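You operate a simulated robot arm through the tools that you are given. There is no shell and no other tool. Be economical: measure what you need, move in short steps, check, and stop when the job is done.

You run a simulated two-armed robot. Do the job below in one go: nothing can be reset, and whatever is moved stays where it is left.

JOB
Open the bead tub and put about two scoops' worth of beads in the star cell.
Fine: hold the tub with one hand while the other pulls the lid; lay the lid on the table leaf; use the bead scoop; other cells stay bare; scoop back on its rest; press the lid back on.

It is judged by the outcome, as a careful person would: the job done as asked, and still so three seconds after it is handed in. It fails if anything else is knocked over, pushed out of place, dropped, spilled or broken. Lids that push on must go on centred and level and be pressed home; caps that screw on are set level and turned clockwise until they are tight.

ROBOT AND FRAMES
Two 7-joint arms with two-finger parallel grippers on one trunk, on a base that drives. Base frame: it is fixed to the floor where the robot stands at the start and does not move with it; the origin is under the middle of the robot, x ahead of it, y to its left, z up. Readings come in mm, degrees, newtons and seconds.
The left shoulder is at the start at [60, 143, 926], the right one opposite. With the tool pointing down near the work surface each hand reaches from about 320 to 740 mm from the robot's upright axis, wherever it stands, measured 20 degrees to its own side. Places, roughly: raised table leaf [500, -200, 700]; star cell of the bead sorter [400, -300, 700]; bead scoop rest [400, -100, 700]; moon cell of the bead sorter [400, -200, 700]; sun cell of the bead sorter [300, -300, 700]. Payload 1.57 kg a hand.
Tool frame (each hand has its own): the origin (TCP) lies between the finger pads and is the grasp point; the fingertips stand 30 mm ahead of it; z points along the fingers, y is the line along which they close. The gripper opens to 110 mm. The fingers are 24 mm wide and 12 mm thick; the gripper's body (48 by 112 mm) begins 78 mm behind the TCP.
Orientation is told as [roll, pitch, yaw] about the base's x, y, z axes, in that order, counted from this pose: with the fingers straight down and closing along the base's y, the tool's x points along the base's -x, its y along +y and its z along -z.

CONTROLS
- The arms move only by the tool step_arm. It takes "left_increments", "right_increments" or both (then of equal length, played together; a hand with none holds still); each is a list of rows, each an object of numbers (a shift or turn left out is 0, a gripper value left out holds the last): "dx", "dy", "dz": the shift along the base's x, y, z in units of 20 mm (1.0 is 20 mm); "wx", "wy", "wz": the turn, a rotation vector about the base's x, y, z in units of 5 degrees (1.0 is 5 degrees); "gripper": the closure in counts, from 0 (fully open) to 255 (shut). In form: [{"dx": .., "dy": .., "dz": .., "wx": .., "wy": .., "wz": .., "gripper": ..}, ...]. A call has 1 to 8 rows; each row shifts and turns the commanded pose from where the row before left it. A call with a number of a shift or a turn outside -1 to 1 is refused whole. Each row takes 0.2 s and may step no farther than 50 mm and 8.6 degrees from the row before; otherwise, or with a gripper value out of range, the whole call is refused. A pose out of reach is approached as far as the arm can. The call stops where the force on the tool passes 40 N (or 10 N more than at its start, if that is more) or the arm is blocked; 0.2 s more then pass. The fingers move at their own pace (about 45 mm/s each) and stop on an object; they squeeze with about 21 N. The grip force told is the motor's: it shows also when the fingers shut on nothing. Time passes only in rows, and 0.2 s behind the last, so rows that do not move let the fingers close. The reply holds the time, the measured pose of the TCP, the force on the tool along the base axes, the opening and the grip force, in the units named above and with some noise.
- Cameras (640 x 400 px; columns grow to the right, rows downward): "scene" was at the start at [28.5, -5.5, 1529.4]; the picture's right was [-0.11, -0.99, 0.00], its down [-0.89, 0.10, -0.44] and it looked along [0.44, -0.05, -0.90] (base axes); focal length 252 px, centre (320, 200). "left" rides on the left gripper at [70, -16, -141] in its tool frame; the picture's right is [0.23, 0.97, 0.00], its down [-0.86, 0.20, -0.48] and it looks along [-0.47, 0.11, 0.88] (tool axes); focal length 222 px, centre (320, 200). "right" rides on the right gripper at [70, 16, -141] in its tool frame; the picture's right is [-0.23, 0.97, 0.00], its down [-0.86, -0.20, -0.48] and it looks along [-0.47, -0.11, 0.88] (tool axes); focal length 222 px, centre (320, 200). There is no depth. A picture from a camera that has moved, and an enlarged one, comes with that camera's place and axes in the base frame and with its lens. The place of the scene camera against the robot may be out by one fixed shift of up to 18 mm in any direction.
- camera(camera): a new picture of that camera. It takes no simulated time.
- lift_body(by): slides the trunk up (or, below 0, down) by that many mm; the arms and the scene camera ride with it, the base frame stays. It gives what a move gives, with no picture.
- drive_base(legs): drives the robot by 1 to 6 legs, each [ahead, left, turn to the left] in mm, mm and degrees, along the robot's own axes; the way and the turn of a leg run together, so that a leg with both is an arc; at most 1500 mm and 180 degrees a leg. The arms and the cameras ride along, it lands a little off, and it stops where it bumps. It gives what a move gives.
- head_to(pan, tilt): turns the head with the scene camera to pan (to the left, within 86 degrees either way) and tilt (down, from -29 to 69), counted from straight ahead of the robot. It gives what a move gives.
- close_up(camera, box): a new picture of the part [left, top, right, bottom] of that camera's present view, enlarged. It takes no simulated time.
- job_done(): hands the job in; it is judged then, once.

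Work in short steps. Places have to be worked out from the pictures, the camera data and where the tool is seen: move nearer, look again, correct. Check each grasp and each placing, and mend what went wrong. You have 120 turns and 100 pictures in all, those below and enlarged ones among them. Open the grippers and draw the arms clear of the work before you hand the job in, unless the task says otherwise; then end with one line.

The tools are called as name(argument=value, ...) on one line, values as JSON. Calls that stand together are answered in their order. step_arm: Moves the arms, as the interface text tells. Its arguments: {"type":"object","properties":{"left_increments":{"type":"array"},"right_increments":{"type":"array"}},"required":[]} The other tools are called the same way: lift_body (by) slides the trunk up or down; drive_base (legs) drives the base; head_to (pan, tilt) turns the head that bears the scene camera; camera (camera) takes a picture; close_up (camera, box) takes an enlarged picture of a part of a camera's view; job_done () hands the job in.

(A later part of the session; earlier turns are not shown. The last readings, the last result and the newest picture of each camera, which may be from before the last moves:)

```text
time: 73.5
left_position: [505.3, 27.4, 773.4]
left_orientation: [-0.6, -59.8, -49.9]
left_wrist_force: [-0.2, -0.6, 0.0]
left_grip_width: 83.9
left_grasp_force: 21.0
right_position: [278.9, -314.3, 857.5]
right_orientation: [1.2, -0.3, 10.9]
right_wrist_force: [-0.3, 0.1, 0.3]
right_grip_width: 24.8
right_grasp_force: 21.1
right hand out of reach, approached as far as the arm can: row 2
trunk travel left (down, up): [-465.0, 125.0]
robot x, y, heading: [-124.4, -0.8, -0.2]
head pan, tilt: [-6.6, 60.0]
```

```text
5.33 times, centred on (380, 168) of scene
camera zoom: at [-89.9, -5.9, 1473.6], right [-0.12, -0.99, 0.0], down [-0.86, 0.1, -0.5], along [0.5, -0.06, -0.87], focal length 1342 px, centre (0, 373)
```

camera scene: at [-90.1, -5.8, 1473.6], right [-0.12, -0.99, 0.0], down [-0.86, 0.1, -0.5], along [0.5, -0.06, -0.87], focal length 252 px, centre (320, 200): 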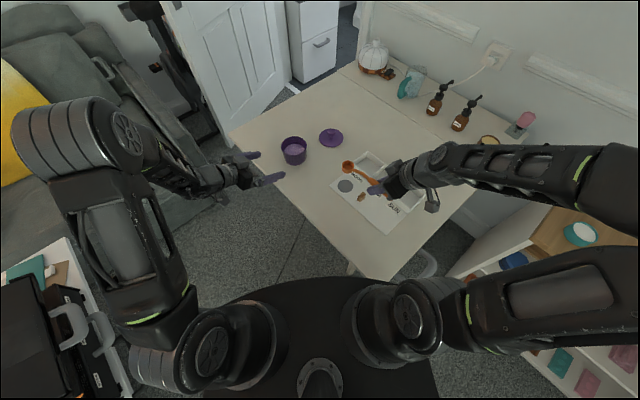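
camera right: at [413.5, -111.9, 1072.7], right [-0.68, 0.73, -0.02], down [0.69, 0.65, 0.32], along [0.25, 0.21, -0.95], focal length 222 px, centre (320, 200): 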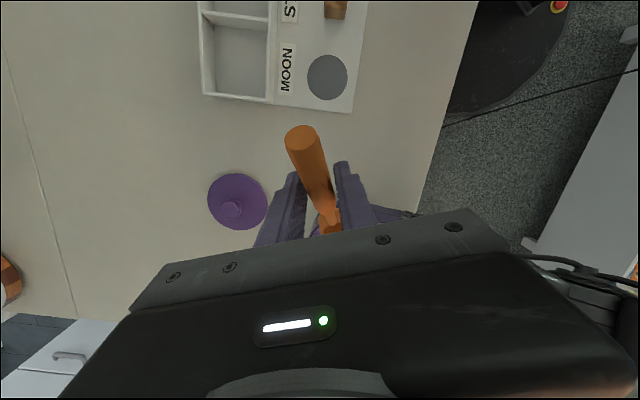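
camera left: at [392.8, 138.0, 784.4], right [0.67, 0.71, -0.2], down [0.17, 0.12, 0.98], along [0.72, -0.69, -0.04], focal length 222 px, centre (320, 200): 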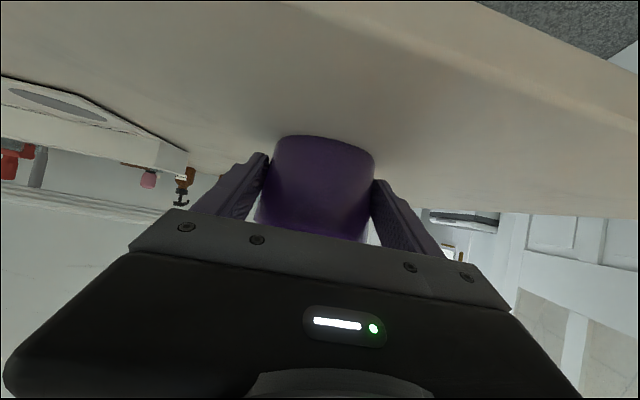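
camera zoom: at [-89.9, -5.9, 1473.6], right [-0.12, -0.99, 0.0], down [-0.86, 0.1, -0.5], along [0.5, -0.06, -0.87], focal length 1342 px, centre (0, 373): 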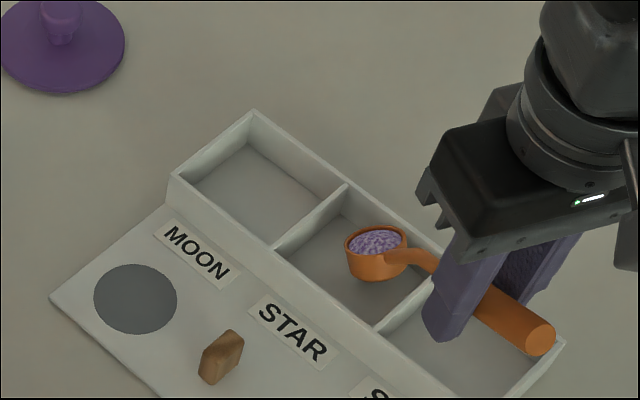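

The full cup is inside the star cell's outline just above the walls. I now roll it about its handle, 60° first, nudging toward the cell centre.

step_arm(right_increments=[{"dx": -0.15, "dy": -0.1, "dz": -0.1, "wx": 0.85, "wy": 0.165, "wz": -0.5}, {"dx": -0.1, "dy": -0.1, "dz": -0.1, "wx": 0.85, "wy": 0.165, "wz": -0.5}, {"dy": -0.1, "wx": 0.85, "wy": 0.165, "wz": -0.5}, {"dy": -0.1, "wx": 0.85, "wy": 0.165, "wz": -0.5}, {"dy": -0.1, "wx": 0.85, "wy": 0.165, "wz": -0.5}, {"wx": 0.85, "wy": 0.165, "wz": -0.5}, {"wx": 0.85, "wy": 0.165, "wz": -0.5}, {"wx": 0.85, "wy": 0.165, "wz": -0.5}])

step_arm(right_increments=[{"wx": 0.85, "wy": 0.165, "wz": -0.5}, {"wx": 0.85, "wy": 0.165, "wz": -0.5}, {"wx": 0.85, "wy": 0.165, "wz": -0.5}, {"wx": 0.85, "wy": 0.165, "wz": -0.5}])

close_up(camera="scene", box=[320, 130, 440, 205])

```text
time: 75.3
left_position: [504.8, 26.6, 773.5]
left_orientation: [-0.5, -59.7, -49.8]
left_wrist_force: [0.1, 0.0, 0.3]
left_grip_width: 83.8
left_grasp_force: 21.4
right_position: [274.1, -323.9, 852.8]
right_orientation: [35.4, 5.7, -8.0]
right_wrist_force: [0.0, 0.5, -0.7]
right_grip_width: 24.9
right_grasp_force: 21.3
trunk travel left (down, up): [-465.0, 125.0]
robot x, y, heading: [-122.6, 1.0, -0.3]
head pan, tilt: [-6.6, 60.0]
```

```text
time: 76.3
left_position: [505.7, 26.9, 773.8]
left_orientation: [-0.5, -59.8, -49.8]
left_wrist_force: [-0.5, 0.1, 1.9]
left_grip_width: 83.8
left_grasp_force: 20.6
right_position: [274.2, -322.2, 852.4]
right_orientation: [51.5, 12.4, -15.6]
right_wrist_force: [1.1, -0.1, 0.2]
right_grip_width: 24.7
right_grasp_force: 20.8
trunk travel left (down, up): [-465.0, 125.0]
robot x, y, heading: [-122.0, 4.1, -0.3]
head pan, tilt: [-6.6, 60.0]
```

```text
5.33 times, centred on (380, 168) of scene
camera zoom: at [-90.1, -6.2, 1473.6], right [-0.12, -0.99, 0.0], down [-0.86, 0.1, -0.5], along [0.5, -0.06, -0.87], focal length 1342 px, centre (0, 373)
```

zoom: 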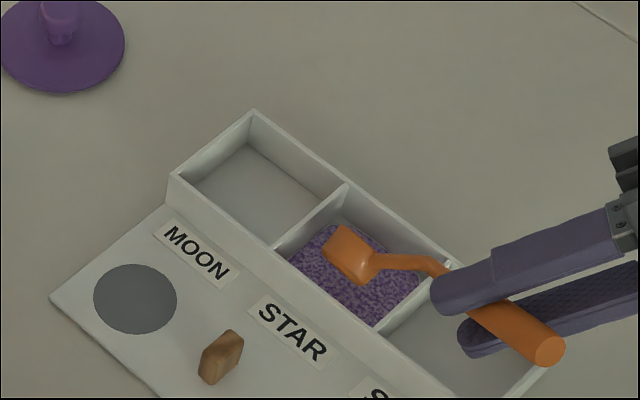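

The beads have run into the star cell only. I roll 35° further so the cup empties fully, then look.

step_arm(right_increments=[{"wx": 0.85, "wy": 0.165, "wz": -0.5}, {"wx": 0.85, "wy": 0.165, "wz": -0.5}, {"wx": 0.85, "wy": 0.165, "wz": -0.5}, {"wx": 0.85, "wy": 0.165, "wz": -0.5}, {"wx": 0.85, "wy": 0.165, "wz": -0.5}, {"wx": 0.85, "wy": 0.165, "wz": -0.5}, {"wx": 0.85, "wy": 0.165, "wz": -0.5}, {}])

close_up(camera="scene", box=[320, 130, 440, 205])

step_arm(right_increments=[{"wx": -0.85, "wy": -0.165, "wz": 0.5}, {"wx": -0.85, "wy": -0.165, "wz": 0.5}, {"wx": -0.85, "wy": -0.165, "wz": 0.5}, {"wx": -0.85, "wy": -0.165, "wz": 0.5}, {"wx": -0.85, "wy": -0.165, "wz": 0.5}, {"wx": -0.85, "wy": -0.165, "wz": 0.5}, {"wx": -0.85, "wy": -0.165, "wz": 0.5}, {"dz": 0.5}])

step_arm(right_increments=[{"dz": 0.5, "wx": -0.85, "wy": -0.165, "wz": 0.5}, {"dz": 0.5, "wx": -0.85, "wy": -0.165, "wz": 0.5}, {"dz": 0.5, "wx": -0.85, "wy": -0.165, "wz": 0.5}, {"dz": 0.5, "wx": -0.85, "wy": -0.165, "wz": 0.5}, {"dz": 0.5, "wx": -0.85, "wy": -0.165, "wz": 0.5}, {"dz": 0.3, "wx": -0.85, "wy": -0.165, "wz": 0.5}, {"wx": -0.85, "wy": -0.165, "wz": 0.5}, {"wx": -0.85, "wy": -0.165, "wz": 0.5}])

step_arm(right_increments=[{"wx": -0.85, "wy": -0.165, "wz": 0.5}, {"wx": -0.85, "wy": -0.165, "wz": 0.5}, {"wx": -0.85, "wy": -0.165, "wz": 0.5}, {"wx": -0.85, "wy": -0.165, "wz": 0.5}])

close_up(camera="scene", box=[300, 120, 460, 220])

```text
time: 78.2
left_position: [505.8, 28.3, 773.2]
left_orientation: [-0.5, -59.8, -49.8]
left_wrist_force: [0.1, -0.2, -0.2]
left_grip_width: 84.3
left_grasp_force: 21.0
right_position: [273.3, -323.5, 853.6]
right_orientation: [79.1, 28.2, -23.6]
right_wrist_force: [-0.7, -0.6, -0.3]
right_grip_width: 25.2
right_grasp_force: 21.2
trunk travel left (down, up): [-465.0, 125.0]
robot x, y, heading: [-122.0, -1.2, -0.4]
head pan, tilt: [-6.6, 60.0]
```

```text
5.33 times, centred on (380, 168) of scene
camera zoom: at [-90.1, -6.0, 1473.6], right [-0.12, -0.99, 0.0], down [-0.86, 0.1, -0.5], along [0.5, -0.06, -0.87], focal length 1342 px, centre (0, 373)
```

zoom: 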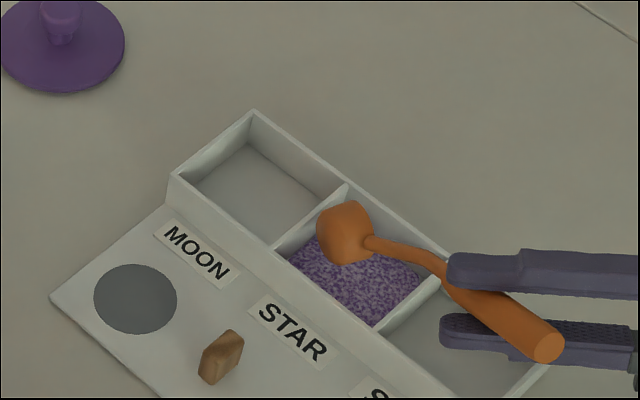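

```text
time: 80.0
left_position: [504.7, 27.0, 773.5]
left_orientation: [-0.4, -59.8, -49.9]
left_wrist_force: [-0.1, 0.2, 0.2]
left_grip_width: 84.0
left_grasp_force: 21.1
right_position: [273.2, -322.9, 863.0]
right_orientation: [51.3, 12.4, -15.6]
right_wrist_force: [-0.1, 0.5, 0.1]
right_grip_width: 24.9
right_grasp_force: 21.3
trunk travel left (down, up): [-465.0, 125.0]
robot x, y, heading: [-121.6, 1.4, -0.5]
head pan, tilt: [-6.6, 60.0]
```

```text
time: 81.8
left_position: [504.9, 26.6, 772.7]
left_orientation: [-0.5, -59.8, -49.8]
left_wrist_force: [1.0, -0.3, 0.1]
left_grip_width: 84.1
left_grasp_force: 20.8
right_position: [275.7, -323.1, 919.7]
right_orientation: [18.3, 1.3, 1.1]
right_wrist_force: [0.3, 0.2, -0.2]
right_grip_width: 25.4
right_grasp_force: 21.3
trunk travel left (down, up): [-465.0, 125.0]
robot x, y, heading: [-123.8, -0.5, -0.3]
head pan, tilt: [-6.6, 60.0]
```

```text
time: 82.8
left_position: [505.6, 26.8, 772.6]
left_orientation: [-0.5, -59.8, -49.8]
left_wrist_force: [0.1, -0.3, 0.0]
left_grip_width: 83.9
left_grasp_force: 21.2
right_position: [273.4, -322.7, 919.3]
right_orientation: [1.1, -0.4, 11.0]
right_wrist_force: [-0.5, -0.4, -1.0]
right_grip_width: 24.8
right_grasp_force: 21.9
trunk travel left (down, up): [-465.0, 125.0]
robot x, y, heading: [-125.5, -4.7, -0.3]
head pan, tilt: [-6.6, 60.0]
```

```text
4.00 times, centred on (380, 170) of scene
camera zoom: at [-90.2, -5.8, 1473.6], right [-0.12, -0.99, 0.0], down [-0.86, 0.1, -0.5], along [0.5, -0.06, -0.87], focal length 1007 px, centre (80, 320)
```

zoom: 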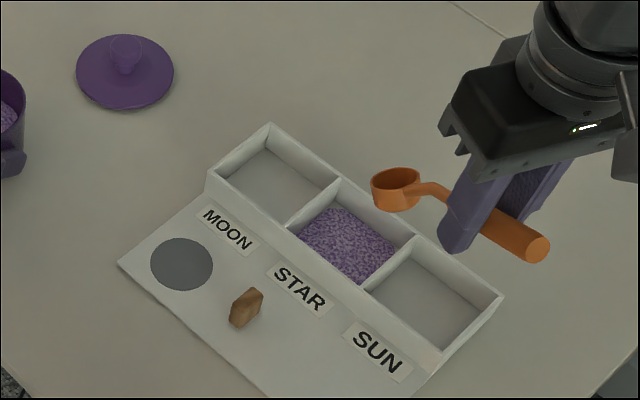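

The cup is empty, the other cells are bare and nothing spilled. I return for the second scoop along the same path.

step_arm(right_increments=[{"dx": 0.707, "dy": 0.951}, {"dx": 0.707, "dy": 0.951, "wz": 0.9}, {"dx": 0.707, "dy": 0.951, "wz": 0.9}, {"dx": 0.707, "dy": 0.951, "wz": 0.9}, {"dx": 0.707, "dy": 0.951, "wz": 0.9}, {"dx": 0.707, "dy": 0.951, "wz": 0.9}, {"dx": 0.707, "dy": 0.951, "wz": 0.9}, {"dx": 0.707, "dy": 0.951, "wz": 0.9}])

step_arm(right_increments=[{"dx": 0.707, "dy": 0.951, "wz": 0.9}, {"dx": 0.707, "dy": 0.951, "wz": 0.9}, {"dx": 0.707, "dy": 0.951, "wz": 0.9}, {"dx": 0.707, "dy": 0.951}, {"dx": 0.707, "dy": 0.951}, {"dx": 0.707, "dy": 0.951}])

close_up(camera="scene", box=[230, 100, 350, 175])

```text
time: 84.5
left_position: [504.1, 28.4, 773.7]
left_orientation: [-0.5, -59.8, -49.8]
left_wrist_force: [0.1, -0.8, 0.5]
left_grip_width: 84.3
left_grasp_force: 21.2
right_position: [386.8, -170.8, 919.6]
right_orientation: [1.2, -0.3, 42.6]
right_wrist_force: [-1.2, -0.1, 0.2]
right_grip_width: 24.9
right_grasp_force: 21.0
trunk travel left (down, up): [-465.0, 125.0]
robot x, y, heading: [-123.6, 0.8, -0.0]
head pan, tilt: [-6.6, 60.0]
```

```text
time: 86.0
left_position: [505.8, 26.4, 774.3]
left_orientation: [-0.5, -59.7, -49.8]
left_wrist_force: [-1.1, -0.1, -0.7]
left_grip_width: 84.1
left_grasp_force: 21.3
right_position: [472.3, -57.7, 920.3]
right_orientation: [1.2, -0.3, 55.9]
right_wrist_force: [0.5, -0.2, -0.8]
right_grip_width: 24.9
right_grasp_force: 20.9
trunk travel left (down, up): [-465.0, 125.0]
robot x, y, heading: [-126.3, -2.0, -0.0]
head pan, tilt: [-6.6, 60.0]
```

```text
5.33 times, centred on (290, 138) of scene
camera zoom: at [-89.9, -5.6, 1473.6], right [-0.12, -0.99, 0.0], down [-0.86, 0.1, -0.5], along [0.5, -0.06, -0.87], focal length 1342 px, centre (480, 533)
```

zoom: 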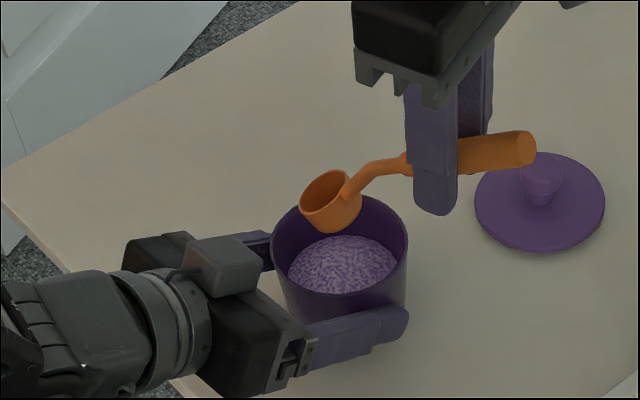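

Same place as before. I descend to the same depth (TCP z≈846).

step_arm(right_increments=[{"dz": -0.8}, {"dz": -0.8}, {"dz": -0.7}, {"dz": -0.6}, {"dz": -0.4}, {"dz": -0.35}])

step_arm(right_increments=[{"dx": -0.15, "dy": -0.22, "dz": -0.05, "wx": 0.83, "wy": -0.56}, {"dx": -0.15, "dy": -0.22, "dz": -0.05, "wx": 0.83, "wy": -0.56}, {"dx": -0.09, "dy": -0.13, "dz": 0.15, "wx": 0.83, "wy": -0.56}, {"dx": -0.09, "dy": -0.13, "dz": 0.15, "wx": 0.83, "wy": -0.56}, {"dx": -0.09, "dy": -0.13, "dz": 0.2, "wx": 0.83, "wy": -0.56}, {"dx": -0.05, "dy": -0.1, "dz": 0.25, "wx": 0.83, "wy": -0.56}, {"dz": 0.5}, {"dz": 0.5}])

close_up(camera="scene", box=[230, 100, 350, 175])

```text
time: 87.3
left_position: [506.3, 26.9, 774.4]
left_orientation: [-0.4, -59.7, -49.8]
left_wrist_force: [2.6, -0.2, -3.4]
left_grip_width: 84.1
left_grasp_force: 21.0
right_position: [471.5, -57.6, 846.2]
right_orientation: [1.2, -0.5, 56.0]
right_wrist_force: [-1.1, -0.4, 6.0]
right_grip_width: 24.6
right_grasp_force: 20.7
trunk travel left (down, up): [-465.0, 125.0]
robot x, y, heading: [-124.8, 0.5, -0.4]
head pan, tilt: [-6.6, 60.0]
```

```text
time: 89.2
left_position: [505.7, 27.0, 773.5]
left_orientation: [-0.5, -59.8, -49.9]
left_wrist_force: [0.2, -0.3, -0.6]
left_grip_width: 84.1
left_grasp_force: 21.6
right_position: [458.7, -75.6, 879.5]
right_orientation: [1.3, -30.4, 56.0]
right_wrist_force: [-0.6, 0.7, 0.0]
right_grip_width: 24.6
right_grasp_force: 20.7
trunk travel left (down, up): [-465.0, 125.0]
robot x, y, heading: [-122.4, 1.7, -0.1]
head pan, tilt: [-6.6, 60.0]
```

```text
5.33 times, centred on (290, 138) of scene
camera zoom: at [-90.2, -5.9, 1473.5], right [-0.12, -0.99, 0.0], down [-0.86, 0.1, -0.5], along [0.5, -0.06, -0.87], focal length 1342 px, centre (480, 533)
```

zoom: 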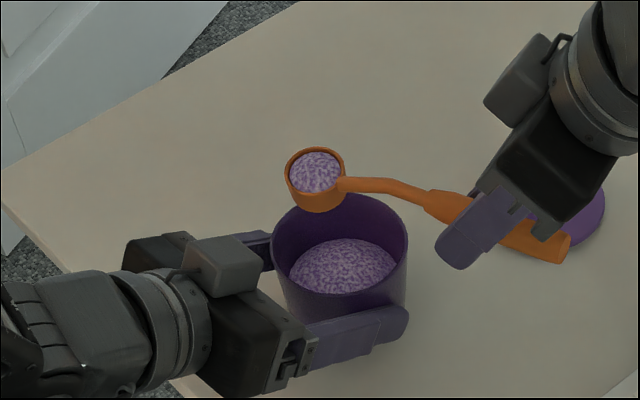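

A second full scoop. I carry it the same way to the star cell.

step_arm(right_increments=[{"dx": -0.4, "dy": -0.5, "dz": 0.3}, {"dx": -0.772, "dy": -0.931, "wz": -0.9}, {"dx": -0.772, "dy": -0.931, "wz": -0.9}, {"dx": -0.772, "dy": -0.931, "wz": -0.9}, {"dx": -0.772, "dy": -0.931, "wz": -0.9}, {"dx": -0.772, "dy": -0.931, "wz": -0.9}, {"dx": -0.772, "dy": -0.931, "wz": -0.9}, {"dx": -0.772, "dy": -0.931, "wz": -0.9}])

step_arm(right_increments=[{"dx": -0.772, "dy": -0.931, "wz": -0.9}, {"dx": -0.772, "dy": -0.931, "wz": -0.9}, {"dx": -0.772, "dy": -0.931, "wz": -0.9}, {"dx": -0.772, "dy": -0.931}, {"dx": -0.772, "dy": -0.931}, {"dx": -0.372, "dy": -0.381}])

step_arm(right_increments=[{"dx": -0.2, "dz": -0.7}, {"dx": 0.19, "dy": 0.035, "dz": -0.35, "wx": -0.19, "wy": 0.98}, {"dx": 0.19, "dy": 0.035, "dz": -0.35, "wx": -0.19, "wy": 0.98}, {"dx": 0.19, "dy": 0.035, "wx": -0.19, "wy": 0.98}, {"dx": 0.19, "dy": 0.035, "wx": -0.19, "wy": 0.98}, {"dx": 0.19, "dy": 0.035, "wx": -0.19, "wy": 0.98}, {"dx": 0.19, "dy": 0.035, "wx": -0.19, "wy": 0.98}])

close_up(camera="scene", box=[320, 130, 440, 205])

```text
time: 91.0
left_position: [506.1, 28.1, 774.7]
left_orientation: [-0.4, -59.7, -49.9]
left_wrist_force: [0.1, 0.9, 0.1]
left_grip_width: 84.1
left_grasp_force: 21.0
right_position: [342.2, -216.5, 885.1]
right_orientation: [1.4, -30.3, 24.4]
right_wrist_force: [0.2, -0.2, -0.4]
right_grip_width: 24.9
right_grasp_force: 21.2
trunk travel left (down, up): [-465.0, 125.0]
robot x, y, heading: [-125.2, -2.3, -0.4]
head pan, tilt: [-6.6, 60.0]
```

```text
time: 92.3
left_position: [505.0, 26.9, 773.6]
left_orientation: [-0.4, -59.7, -49.7]
left_wrist_force: [-0.1, -1.0, 0.4]
left_grip_width: 84.0
left_grasp_force: 20.8
right_position: [256.2, -315.7, 884.7]
right_orientation: [1.3, -30.3, 11.0]
right_wrist_force: [0.4, 0.5, -0.2]
right_grip_width: 24.8
right_grasp_force: 21.3
trunk travel left (down, up): [-465.0, 125.0]
robot x, y, heading: [-122.0, 0.7, -0.1]
head pan, tilt: [-6.6, 60.0]
```

```text
time: 94.0
left_position: [505.7, 26.7, 774.5]
left_orientation: [-0.4, -59.8, -49.7]
left_wrist_force: [0.6, 0.0, 0.2]
left_grip_width: 83.9
left_grasp_force: 21.5
right_position: [278.1, -311.5, 856.9]
right_orientation: [1.1, -0.2, 11.0]
right_wrist_force: [0.2, 0.2, -0.5]
right_grip_width: 24.7
right_grasp_force: 21.5
trunk travel left (down, up): [-465.0, 125.0]
robot x, y, heading: [-119.7, 1.3, -0.2]
head pan, tilt: [-6.6, 60.0]
```

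```text
5.33 times, centred on (380, 168) of scene
camera zoom: at [-89.9, -6.0, 1473.5], right [-0.12, -0.99, 0.0], down [-0.86, 0.1, -0.5], along [0.5, -0.06, -0.87], focal length 1342 px, centre (0, 373)
```

zoom: 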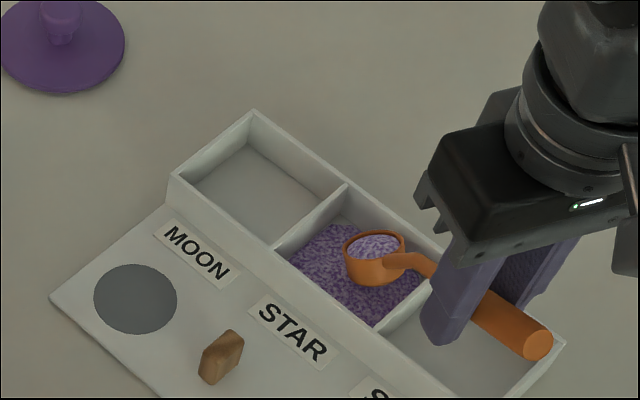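

The cup is in the same place over the star cell. I pour with the same roll, to 95°.

step_arm(right_increments=[{"dx": -0.12, "dy": -0.12, "dz": -0.1, "wx": 0.85, "wy": 0.165, "wz": -0.5}, {"dx": -0.1, "dy": -0.12, "dz": -0.1, "wx": 0.85, "wy": 0.165, "wz": -0.5}, {"dy": -0.12, "wx": 0.85, "wy": 0.165, "wz": -0.5}, {"dy": -0.12, "wx": 0.85, "wy": 0.165, "wz": -0.5}, {"dy": -0.12, "wx": 0.85, "wy": 0.165, "wz": -0.5}, {"wx": 0.85, "wy": 0.165, "wz": -0.5}, {"wx": 0.85, "wy": 0.165, "wz": -0.5}, {"wx": 0.85, "wy": 0.165, "wz": -0.5}])

step_arm(right_increments=[{"wx": 0.85, "wy": 0.165, "wz": -0.5}, {"wx": 0.85, "wy": 0.165, "wz": -0.5}, {"wx": 0.85, "wy": 0.165, "wz": -0.5}, {"wx": 0.85, "wy": 0.165, "wz": -0.5}, {"wx": 0.85, "wy": 0.165, "wz": -0.5}, {"wx": 0.85, "wy": 0.165, "wz": -0.5}, {"wx": 0.85, "wy": 0.165, "wz": -0.5}, {"wx": 0.85, "wy": 0.165, "wz": -0.5}])

step_arm(right_increments=[{"wx": 0.85, "wy": 0.165, "wz": -0.5}, {"wx": 0.85, "wy": 0.165, "wz": -0.5}, {"wx": 0.85, "wy": 0.165, "wz": -0.5}, {}, {"wx": -0.85, "wy": -0.165, "wz": 0.5}, {"wx": -0.85, "wy": -0.165, "wz": 0.5}, {"wx": -0.85, "wy": -0.165, "wz": 0.5}, {"dz": 0.4}])

close_up(camera="scene", box=[320, 130, 440, 205])

```text
time: 95.8
left_position: [505.6, 27.7, 774.0]
left_orientation: [-0.4, -59.8, -49.9]
left_wrist_force: [-0.2, 0.0, -1.0]
left_grip_width: 84.3
left_grasp_force: 20.4
right_position: [272.0, -322.6, 852.1]
right_orientation: [35.4, 5.6, -8.2]
right_wrist_force: [-1.1, 0.6, -1.2]
right_grip_width: 24.6
right_grasp_force: 21.3
trunk travel left (down, up): [-465.0, 125.0]
robot x, y, heading: [-128.5, -1.0, -0.2]
head pan, tilt: [-6.6, 60.0]
```

```text
time: 97.5
left_position: [505.8, 28.4, 773.3]
left_orientation: [-0.4, -59.8, -49.8]
left_wrist_force: [0.3, 0.6, -0.2]
left_grip_width: 83.9
left_grasp_force: 20.7
right_position: [274.1, -323.9, 853.6]
right_orientation: [67.2, 20.8, -21.2]
right_wrist_force: [-0.6, 0.3, -0.6]
right_grip_width: 24.7
right_grasp_force: 20.9
trunk travel left (down, up): [-465.0, 125.0]
robot x, y, heading: [-122.0, 2.8, -0.1]
head pan, tilt: [-6.6, 60.0]
```

```text
time: 99.3
left_position: [505.3, 26.6, 774.8]
left_orientation: [-0.5, -59.8, -49.8]
left_wrist_force: [0.2, -0.2, -0.5]
left_grip_width: 83.9
left_grasp_force: 20.6
right_position: [272.6, -325.3, 859.9]
right_orientation: [67.0, 20.9, -21.3]
right_wrist_force: [0.2, -0.6, -0.6]
right_grip_width: 24.9
right_grasp_force: 20.9
trunk travel left (down, up): [-465.0, 125.0]
robot x, y, heading: [-124.3, 2.5, -0.3]
head pan, tilt: [-6.6, 60.0]
```

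```text
5.33 times, centred on (380, 168) of scene
camera zoom: at [-90.2, -5.9, 1473.5], right [-0.12, -0.99, 0.0], down [-0.86, 0.1, -0.5], along [0.5, -0.06, -0.87], focal length 1342 px, centre (0, 373)
```

zoom: 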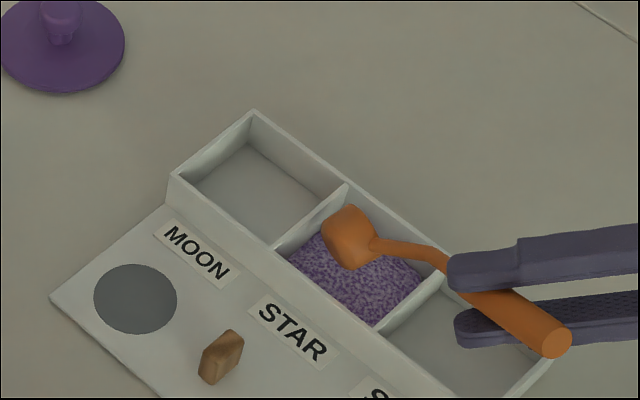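

The second scoop is in the star cell. I roll the scoop back upright, rising a little.

step_arm(right_increments=[{"dz": 0.4, "wx": -0.85, "wy": -0.165, "wz": 0.5}, {"dz": 0.4, "wx": -0.85, "wy": -0.165, "wz": 0.5}, {"dz": 0.4, "wx": -0.85, "wy": -0.165, "wz": 0.5}, {"dz": 0.4, "wx": -0.85, "wy": -0.165, "wz": 0.5}, {"wx": -0.85, "wy": -0.165, "wz": 0.5}, {"wx": -0.85, "wy": -0.165, "wz": 0.5}, {"wx": -0.85, "wy": -0.165, "wz": 0.5}, {"wx": -0.85, "wy": -0.165, "wz": 0.5}])

step_arm(right_increments=[{"wx": -0.85, "wy": -0.165, "wz": 0.5}, {"wx": -0.85, "wy": -0.165, "wz": 0.5}, {"wx": -0.85, "wy": -0.165, "wz": 0.5}, {"wx": -0.85, "wy": -0.165, "wz": 0.5}, {"wx": -0.85, "wy": -0.165, "wz": 0.5}, {"wx": -0.85, "wy": -0.165, "wz": 0.5}, {"wx": -0.85, "wy": -0.165, "wz": 0.5}, {"wx": -0.85, "wy": -0.165, "wz": 0.5}])

step_arm(right_increments=[{"dy": 0.5, "wx": 0.19, "wy": -0.98}, {"dy": 0.7, "wx": 0.19, "wy": -0.98}, {"dy": 0.7, "wx": 0.19, "wy": -0.98}, {"dy": 0.7, "wx": 0.19, "wy": -0.98}, {"dy": 0.7, "wx": 0.19, "wy": -0.98}, {"dy": 0.7, "wx": 0.19, "wy": -0.98}])

step_arm(right_increments=[{"dy": 0.26, "wz": 1}, {"dy": 0.26, "wz": 1}, {"dy": 0.26, "wz": 1}, {"dy": 0.26, "wz": 1}, {"dy": 0.26, "wz": 1}])

close_up(camera="scene", box=[300, 120, 460, 220])

camera(camera="left")

```text
time: 101.2
left_position: [505.2, 26.8, 774.3]
left_orientation: [-0.4, -59.8, -49.8]
left_wrist_force: [0.7, -0.3, -0.5]
left_grip_width: 84.3
left_grasp_force: 20.8
right_position: [273.3, -323.4, 893.8]
right_orientation: [35.2, 5.4, -8.1]
right_wrist_force: [0.3, 0.1, -0.5]
right_grip_width: 24.8
right_grasp_force: 21.6
trunk travel left (down, up): [-465.0, 125.0]
robot x, y, heading: [-124.7, -0.6, -0.1]
head pan, tilt: [-6.6, 60.0]
```

```text
time: 103.0
left_position: [504.4, 27.6, 774.3]
left_orientation: [-0.5, -59.8, -49.9]
left_wrist_force: [0.4, -0.5, -0.6]
left_grip_width: 83.9
left_grasp_force: 21.7
right_position: [273.0, -324.9, 893.1]
right_orientation: [1.1, -0.4, 11.1]
right_wrist_force: [-0.8, 0.0, -0.5]
right_grip_width: 24.5
right_grasp_force: 21.4
trunk travel left (down, up): [-465.0, 125.0]
robot x, y, heading: [-117.8, 2.8, -0.1]
head pan, tilt: [-6.6, 60.0]
```

```text
time: 104.3
left_position: [505.6, 26.6, 773.4]
left_orientation: [-0.5, -59.8, -49.8]
left_wrist_force: [0.3, 0.4, -0.3]
left_grip_width: 84.0
left_grasp_force: 21.1
right_position: [280.9, -247.1, 894.4]
right_orientation: [1.3, -30.1, 11.0]
right_wrist_force: [1.5, 0.6, 0.1]
right_grip_width: 24.8
right_grasp_force: 20.5
right hand out of reach, approached as far as the arm can: row 6
trunk travel left (down, up): [-465.0, 125.0]
robot x, y, heading: [-125.6, -2.9, -0.1]
head pan, tilt: [-6.6, 60.0]
```

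```text
time: 105.5
left_position: [506.1, 27.2, 773.5]
left_orientation: [-0.5, -59.8, -49.8]
left_wrist_force: [-0.3, 0.5, -0.2]
left_grip_width: 83.8
left_grasp_force: 20.7
right_position: [281.3, -221.5, 895.8]
right_orientation: [1.4, -30.4, 36.0]
right_wrist_force: [0.6, -0.8, -1.6]
right_grip_width: 24.9
right_grasp_force: 20.7
trunk travel left (down, up): [-465.0, 125.0]
robot x, y, heading: [-126.4, -0.6, -0.3]
head pan, tilt: [-6.6, 60.0]
```

```text
4.00 times, centred on (380, 170) of scene
camera zoom: at [-90.0, -6.0, 1473.5], right [-0.12, -0.99, 0.0], down [-0.86, 0.1, -0.5], along [0.5, -0.06, -0.87], focal length 1007 px, centre (80, 320)
```

zoom: 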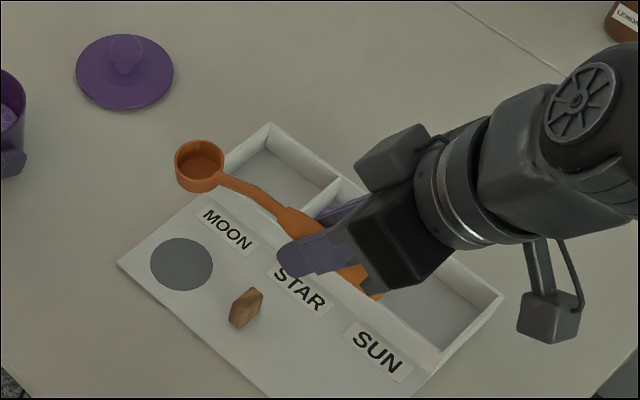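

```text
31 pictures are left
camera left: at [392.7, 137.9, 784.4], right [0.67, 0.71, -0.2], down [0.17, 0.12, 0.98], along [0.72, -0.69, -0.04], focal length 222 px, centre (320, 200)
```

left: 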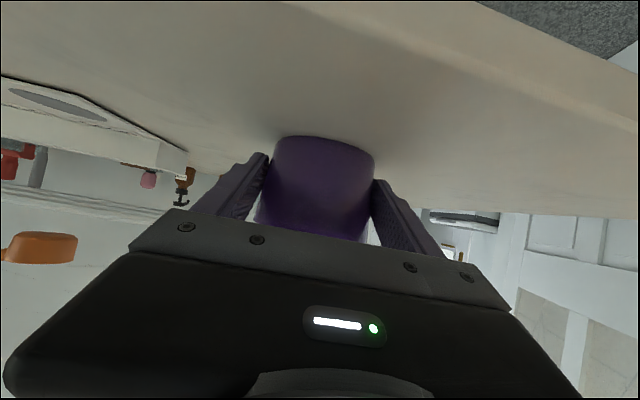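

The scoop is empty and level, close to its rest pose. I lower partway, then align to (275.3, -216.7).

step_arm(right_increments=[{"dz": -1}, {"dx": -0.3, "dy": 0.24, "dz": -1}, {"dz": -1}, {"dz": -0.9}, {"dz": -0.6}])

close_up(camera="scene", box=[310, 140, 430, 215])

```text
time: 106.8
left_position: [506.3, 26.9, 773.9]
left_orientation: [-0.5, -59.7, -49.7]
left_wrist_force: [-0.3, 0.1, 0.1]
left_grip_width: 84.1
left_grasp_force: 21.3
right_position: [274.3, -215.1, 803.9]
right_orientation: [1.2, -30.2, 36.0]
right_wrist_force: [-0.7, 0.8, -0.3]
right_grip_width: 24.6
right_grasp_force: 21.4
trunk travel left (down, up): [-465.0, 125.0]
robot x, y, heading: [-128.0, 2.9, -0.5]
head pan, tilt: [-6.6, 60.0]
```

```text
5.33 times, centred on (370, 178) of scene
camera zoom: at [-90.0, -6.0, 1473.6], right [-0.12, -0.99, 0.0], down [-0.86, 0.1, -0.5], along [0.5, -0.06, -0.87], focal length 1342 px, centre (53, 320)
```

zoom: 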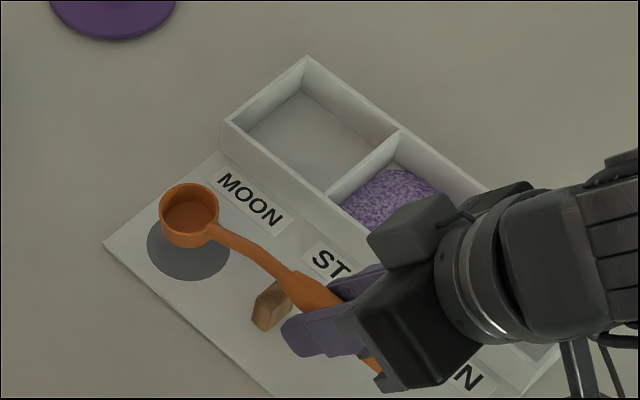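

The cup is nearly over the grey disc, about 4 mm ahead. I correct slightly and lower until it rests.

step_arm(right_increments=[{"dx": -0.1, "dy": -0.1, "dz": -0.3}, {"dz": -0.3}, {"dz": -0.25}])

step_arm(right_increments=[{"dz": -0.1}, {"dz": -0.1}])

close_up(camera="scene", box=[310, 140, 430, 215])

```text
time: 107.5
left_position: [504.6, 28.2, 775.4]
left_orientation: [-0.4, -59.8, -49.8]
left_wrist_force: [-0.3, -0.8, -0.7]
left_grip_width: 84.3
left_grasp_force: 21.1
right_position: [274.4, -218.6, 790.0]
right_orientation: [1.2, -30.4, 36.0]
right_wrist_force: [-0.6, -0.7, 5.4]
right_grip_width: 24.9
right_grasp_force: 20.3
trunk travel left (down, up): [-465.0, 125.0]
robot x, y, heading: [-120.3, -1.9, -0.3]
head pan, tilt: [-6.6, 60.0]
```

```text
time: 108.2
left_position: [506.0, 27.2, 774.6]
left_orientation: [-0.4, -59.8, -49.8]
left_wrist_force: [-0.1, 0.0, -0.2]
left_grip_width: 84.3
left_grasp_force: 20.7
right_position: [273.0, -218.4, 786.3]
right_orientation: [1.3, -30.3, 36.0]
right_wrist_force: [-0.9, -0.6, 6.3]
right_grip_width: 24.7
right_grasp_force: 21.1
trunk travel left (down, up): [-465.0, 125.0]
robot x, y, heading: [-122.5, 0.3, -0.4]
head pan, tilt: [-6.6, 60.0]
```

```text
5.33 times, centred on (370, 178) of scene
camera zoom: at [-90.7, -6.0, 1473.6], right [-0.12, -0.99, 0.0], down [-0.86, 0.1, -0.5], along [0.5, -0.06, -0.87], focal length 1342 px, centre (53, 320)
```

zoom: 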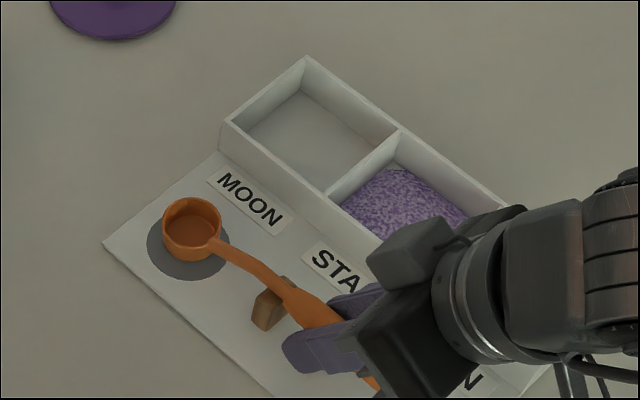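

The cup has touched down and the handle is about 4 mm high still. I lower the last millimetres so the neck settles on the block.

step_arm(right_increments=[{"dz": -0.1}, {"dz": -0.1}])

camera(camera="right")

```text
time: 108.8
left_position: [504.6, 28.0, 774.3]
left_orientation: [-0.4, -59.8, -49.9]
left_wrist_force: [0.3, -0.3, 0.0]
left_grip_width: 84.1
left_grasp_force: 21.2
right_position: [273.3, -218.3, 781.5]
right_orientation: [1.1, -30.3, 36.1]
right_wrist_force: [-1.8, -3.1, 18.7]
right_grip_width: 24.7
right_grasp_force: 21.1
trunk travel left (down, up): [-465.0, 125.0]
robot x, y, heading: [-122.1, 1.4, -0.2]
head pan, tilt: [-6.6, 60.0]
```

```text
28 pictures are left
camera right: at [159.9, -285.8, 868.7], right [-0.42, 0.9, 0.13], down [0.52, 0.12, 0.84], along [0.74, 0.42, -0.52], focal length 222 px, centre (320, 200)
```

right: 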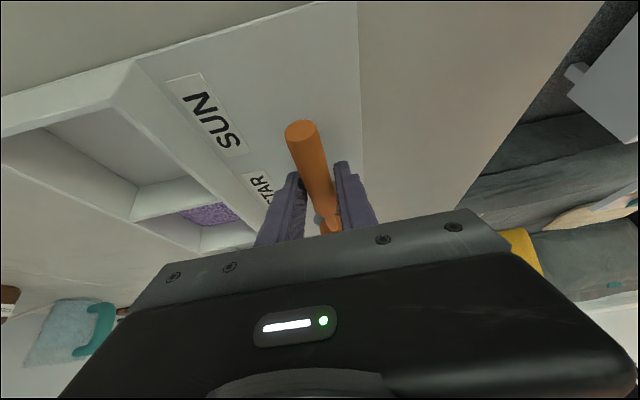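

18.7 N means it is fully seated. I ease up a millimetre, open and retract along the finger direction.

step_arm(right_increments=[{"dz": 0.08}, {"gripper": 150}, {}, {}, {"dx": -0.35, "dy": -0.25, "dz": 0.8}, {"dx": -0.35, "dy": -0.25, "dz": 0.8}, {"dz": 1}, {"dz": 1}])

close_up(camera="scene", box=[300, 120, 460, 220])

camera(camera="right")

```text
time: 110.5
left_position: [505.5, 26.7, 773.8]
left_orientation: [-0.4, -59.9, -49.7]
left_wrist_force: [-1.0, -0.7, 0.7]
left_grip_width: 83.9
left_grasp_force: 21.3
right_position: [261.0, -227.5, 856.5]
right_orientation: [1.2, -30.3, 36.0]
right_wrist_force: [-0.6, -0.2, 0.0]
right_grip_width: 45.4
right_grasp_force: 0.0
trunk travel left (down, up): [-465.0, 125.0]
robot x, y, heading: [-125.1, -2.7, -0.2]
head pan, tilt: [-6.6, 60.0]
```

```text
4.00 times, centred on (380, 170) of scene
camera zoom: at [-90.5, -5.8, 1473.5], right [-0.12, -0.99, 0.0], down [-0.86, 0.1, -0.5], along [0.5, -0.06, -0.87], focal length 1007 px, centre (80, 320)
```

zoom: 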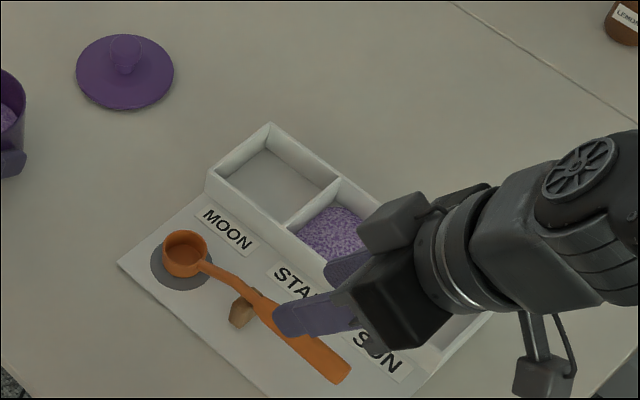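

```text
26 pictures are left
camera right: at [147.3, -294.2, 942.8], right [-0.42, 0.9, 0.13], down [0.53, 0.12, 0.84], along [0.74, 0.42, -0.52], focal length 222 px, centre (320, 200)
```

right: 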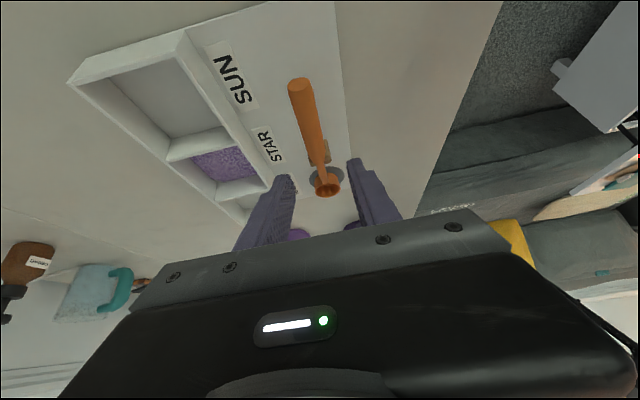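

The scoop is back on its rest. Next the lid: I untilt the right hand and move toward it at (588, -130), opening to about 75 mm.

step_arm(right_increments=[{"dx": 0.5, "dz": 1, "wx": -0.59, "wy": 0.81, "gripper": 80}, {"dx": 0.8, "dz": 1, "wx": -0.59, "wy": 0.81}, {"dx": 1, "dy": 0.3, "wx": -0.59, "wy": 0.81}, {"dx": 1, "dy": 0.3, "wx": -0.59, "wy": 0.81}, {"dx": 1, "dy": 0.3, "wx": -0.59, "wy": 0.81}, {"dx": 1, "dy": 0.3, "wx": -0.59, "wy": 0.81}, {"dx": 1, "dy": 0.3, "wz": -1}, {"dx": 1, "dy": 0.3, "wz": -1}])

step_arm(right_increments=[{"dx": 1, "dy": 0.35, "wz": -1}, {"dx": 1, "dy": 0.35, "wz": -1}, {"dx": 1, "dy": 0.35, "wz": -1}, {"dx": 1, "dy": 0.35, "wz": -1}, {"dx": 1, "dy": 0.35, "wz": -1}, {"dx": 1, "dy": 0.35}, {"dx": 1, "dy": 0.35}, {"dx": 1, "dy": 0.35}])

camera(camera="right")

```text
time: 112.3
left_position: [505.3, 26.1, 773.7]
left_orientation: [-0.5, -59.8, -49.8]
left_wrist_force: [0.6, 1.4, 1.2]
left_grip_width: 84.1
left_grasp_force: 21.4
right_position: [406.0, -193.5, 893.9]
right_orientation: [1.2, -0.1, 25.9]
right_wrist_force: [0.3, 0.0, -0.3]
right_grip_width: 75.6
right_grasp_force: 0.0
trunk travel left (down, up): [-465.0, 125.0]
robot x, y, heading: [-129.3, -0.3, -0.1]
head pan, tilt: [-6.6, 60.0]
```

```text
time: 114.2
left_position: [505.1, 27.5, 773.9]
left_orientation: [-0.6, -59.9, -49.8]
left_wrist_force: [0.0, 0.2, -0.9]
left_grip_width: 84.1
left_grasp_force: 20.8
right_position: [546.4, -145.2, 895.0]
right_orientation: [1.2, -0.2, 1.0]
right_wrist_force: [-0.4, -0.8, -0.4]
right_grip_width: 75.6
right_grasp_force: 0.0
right hand out of reach, approached as far as the arm can: row 8
trunk travel left (down, up): [-465.0, 125.0]
robot x, y, heading: [-122.1, 1.4, -0.1]
head pan, tilt: [-6.6, 60.0]
```

```text
25 pictures are left
camera right: at [475.7, -132.7, 1035.1], right [0.21, 0.98, 0.02], down [0.86, -0.19, 0.48], along [0.47, -0.08, -0.88], focal length 222 px, centre (320, 200)
```

right: 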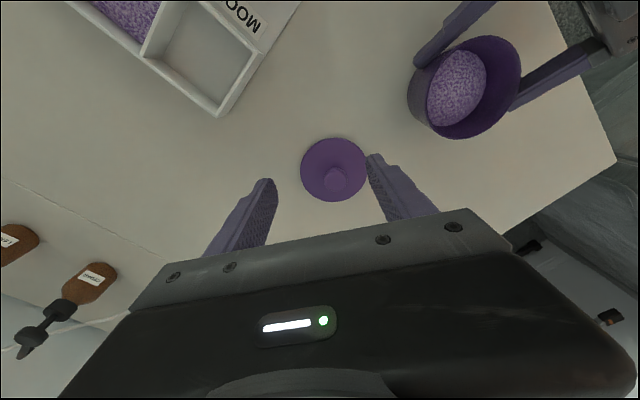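

The far reach limit shows at this height; lower down the arm reaches farther. I lower to z≈825 and then advance toward the knob at (585, -131).

step_arm(right_increments=[{"dz": -0.9}, {"dz": -0.9}, {"dz": -0.9}, {"dz": -0.8}, {"dx": 0.6, "dy": 0.3}, {"dx": 0.7, "dy": 0.3}, {"dx": 0.6, "dy": 0.1}])

camera(camera="right")

```text
time: 115.8
left_position: [506.2, 26.7, 772.9]
left_orientation: [-0.5, -59.8, -49.8]
left_wrist_force: [-0.3, 0.0, -0.6]
left_grip_width: 84.0
left_grasp_force: 21.0
right_position: [572.6, -131.7, 825.3]
right_orientation: [1.2, -0.2, 1.0]
right_wrist_force: [-0.5, -0.2, -0.3]
right_grip_width: 75.5
right_grasp_force: 0.1
right hand out of reach, approached as far as the arm can: row 7
trunk travel left (down, up): [-465.0, 125.0]
robot x, y, heading: [-122.8, 3.6, -0.1]
head pan, tilt: [-6.6, 60.0]
```

```text
24 pictures are left
camera right: at [502.6, -119.8, 966.7], right [0.21, 0.98, 0.02], down [0.86, -0.19, 0.48], along [0.47, -0.08, -0.88], focal length 222 px, centre (320, 200)
```

right: 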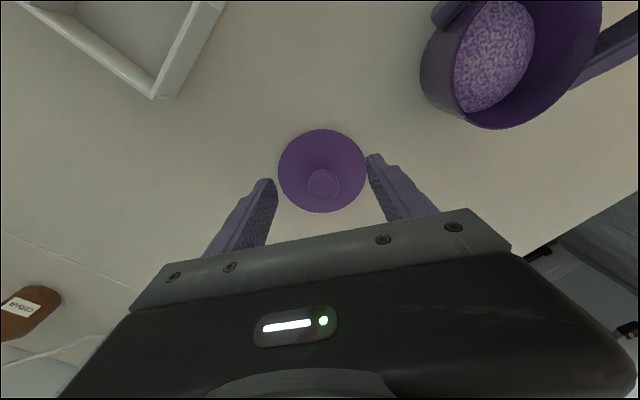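

The knob is at (584, -131). I lower to z≈789 with the fingers astride, then slide forward onto the knob.

step_arm(right_increments=[{"dz": -0.7}, {"dz": -0.7}, {"dz": -0.4}, {"dx": 0.3}, {"dx": 0.28}])

close_up(camera="right", box=[220, 100, 440, 240])

```text
time: 117.0
left_position: [505.5, 27.6, 773.9]
left_orientation: [-0.5, -59.8, -49.9]
left_wrist_force: [0.9, 0.3, 0.3]
left_grip_width: 83.9
left_grasp_force: 21.8
right_position: [578.2, -132.2, 788.4]
right_orientation: [1.2, -0.2, 0.9]
right_wrist_force: [0.3, -0.5, -0.7]
right_grip_width: 75.3
right_grasp_force: 0.0
right hand out of reach, approached as far as the arm can: row 5
trunk travel left (down, up): [-465.0, 125.0]
robot x, y, heading: [-122.1, -0.0, -0.0]
head pan, tilt: [-6.6, 60.0]
```

```text
2.86 times, centred on (330, 170) of right
camera zoom: at [508.7, -120.2, 929.9], right [0.21, 0.98, 0.02], down [0.86, -0.19, 0.48], along [0.47, -0.08, -0.88], focal length 635 px, centre (291, 286)
```

zoom: 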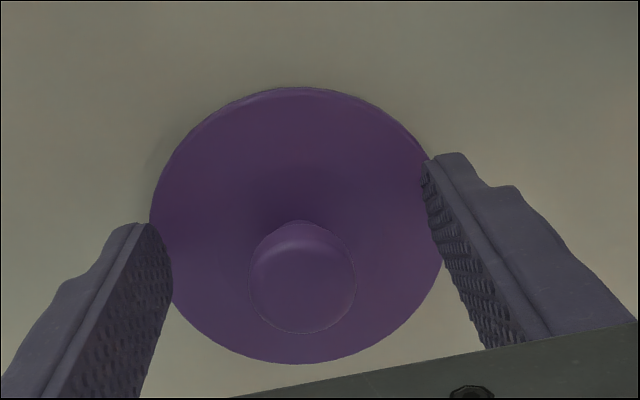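

The hand is at its limit 6 mm short of the knob centre, but the 24 mm-wide pads still cover the knob. I level the hand's roll and close.

step_arm(right_increments=[{"wx": -0.24, "wz": -0.2}, {"gripper": 255}, {}, {}, {}])

close_up(camera="right", box=[220, 100, 440, 240])

```text
time: 118.2
left_position: [504.7, 27.4, 773.7]
left_orientation: [-0.5, -59.8, -49.8]
left_wrist_force: [-1.0, 0.5, -0.3]
left_grip_width: 84.2
left_grasp_force: 21.1
right_position: [579.8, -131.4, 790.1]
right_orientation: [0.0, -0.3, 0.0]
right_wrist_force: [0.7, 0.7, 0.5]
right_grip_width: 27.6
right_grasp_force: 21.1
trunk travel left (down, up): [-465.0, 125.0]
robot x, y, heading: [-123.0, 0.9, 0.1]
head pan, tilt: [-6.6, 60.0]
```

```text
2.86 times, centred on (330, 170) of right
camera zoom: at [509.2, -115.9, 929.8], right [0.23, 0.97, 0.0], down [0.85, -0.2, 0.48], along [0.47, -0.11, -0.88], focal length 635 px, centre (291, 286)
```

zoom: 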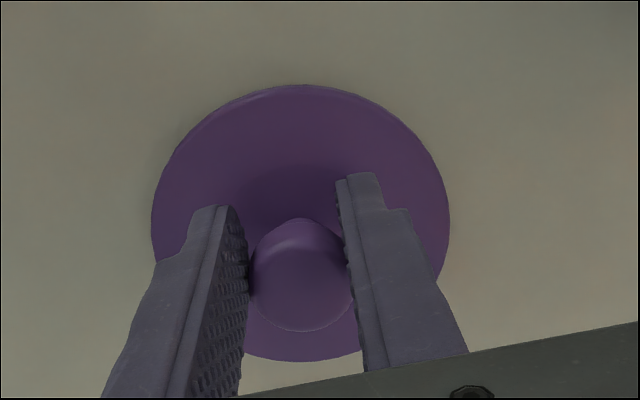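

The knob is gripped (27.6 mm, 21 N), lid centre about 6 mm ahead of the TCP. I lift it gently while drawing back, then carry toward the tub.

step_arm(right_increments=[{"dz": 0.3, "dx": -0.05}, {"dz": 0.6, "dx": -0.4}, {"dz": 0.7, "dx": -0.5}, {"dz": 0.8, "dx": -0.6}, {"dz": 0.8, "dx": -0.6}, {"dz": 0.8, "dx": -0.5}])

step_arm(right_increments=[{"dx": -0.1, "dy": 0.9}, {"dx": -0.1, "dy": 0.9}, {"dx": -0.1, "dy": 0.9}, {"dx": -0.1, "dy": 0.9}, {"dx": -0.1, "dy": 0.9}, {"dx": -0.1, "dy": 0.9}, {"dx": -0.1, "dy": 0.9}, {"dx": -0.1, "dy": 0.92}])

camera(camera="right")

close_up(camera="scene", box=[230, 90, 350, 165])

camera(camera="left")

```text
time: 119.5
left_position: [504.2, 26.7, 774.1]
left_orientation: [-0.4, -59.9, -49.9]
left_wrist_force: [-0.2, 0.0, -0.2]
left_grip_width: 83.9
left_grasp_force: 21.1
right_position: [524.7, -132.6, 869.5]
right_orientation: [-0.1, -0.2, 0.0]
right_wrist_force: [0.0, 0.2, 0.4]
right_grip_width: 27.3
right_grasp_force: 20.6
trunk travel left (down, up): [-465.0, 125.0]
robot x, y, heading: [-118.4, -0.9, -0.2]
head pan, tilt: [-6.6, 60.0]
```

```text
time: 121.3
left_position: [504.1, 27.5, 774.5]
left_orientation: [-0.5, -59.7, -49.9]
left_wrist_force: [0.9, -0.4, 0.4]
left_grip_width: 84.2
left_grasp_force: 21.5
right_position: [509.9, 12.2, 871.3]
right_orientation: [0.0, -0.1, 0.0]
right_wrist_force: [0.0, 0.2, 0.4]
right_grip_width: 27.7
right_grasp_force: 21.1
trunk travel left (down, up): [-465.0, 125.0]
robot x, y, heading: [-125.4, 4.8, -0.1]
head pan, tilt: [-6.6, 60.0]
```

```text
21 pictures are left
camera right: at [439.5, 27.2, 1011.0], right [0.23, 0.97, 0.0], down [0.85, -0.2, 0.48], along [0.47, -0.11, -0.88], focal length 222 px, centre (320, 200)
```

right: 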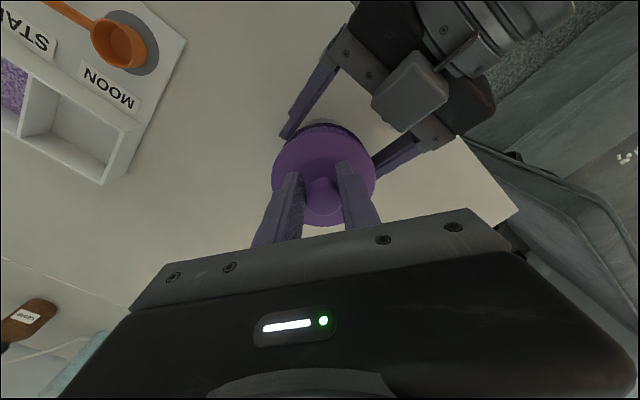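

```text
5.33 times, centred on (290, 128) of scene
camera zoom: at [-90.1, -5.6, 1473.6], right [-0.12, -0.99, 0.0], down [-0.86, 0.1, -0.5], along [0.5, -0.06, -0.87], focal length 1342 px, centre (480, 587)
```

zoom: 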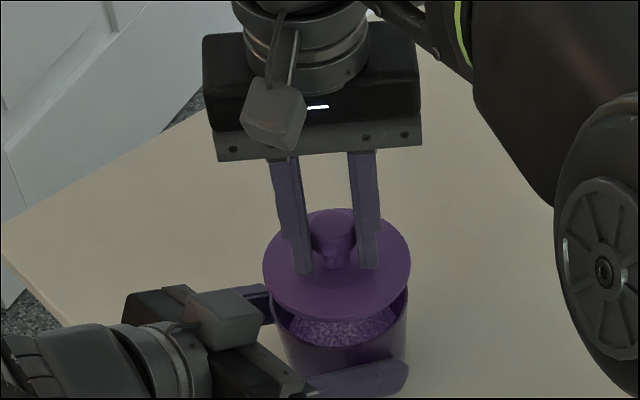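

```text
19 pictures are left
camera left: at [392.7, 138.1, 784.3], right [0.67, 0.71, -0.2], down [0.17, 0.12, 0.98], along [0.72, -0.69, -0.04], focal length 222 px, centre (320, 200)
```

left: 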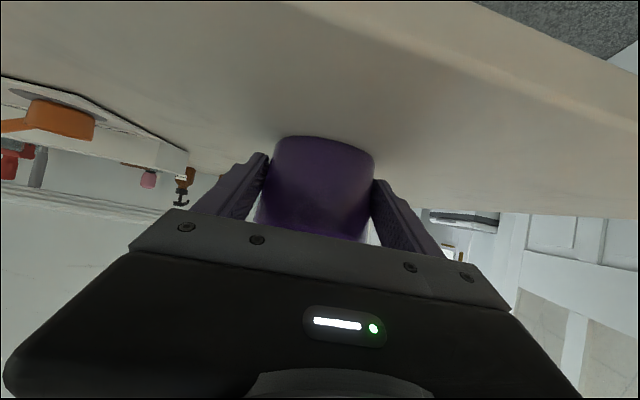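

The lid is over the tub; I enlarge the right view to measure its centre relative to the tub precisely.

close_up(camera="right", box=[250, 100, 410, 240])

```text
2.86 times, centred on (330, 170) of right
camera zoom: at [439.5, 27.2, 1011.0], right [0.23, 0.97, 0.0], down [0.85, -0.2, 0.48], along [0.47, -0.11, -0.88], focal length 635 px, centre (291, 286)
```

zoom: 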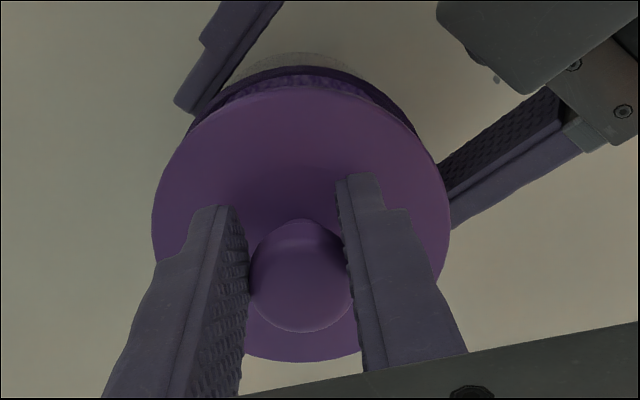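

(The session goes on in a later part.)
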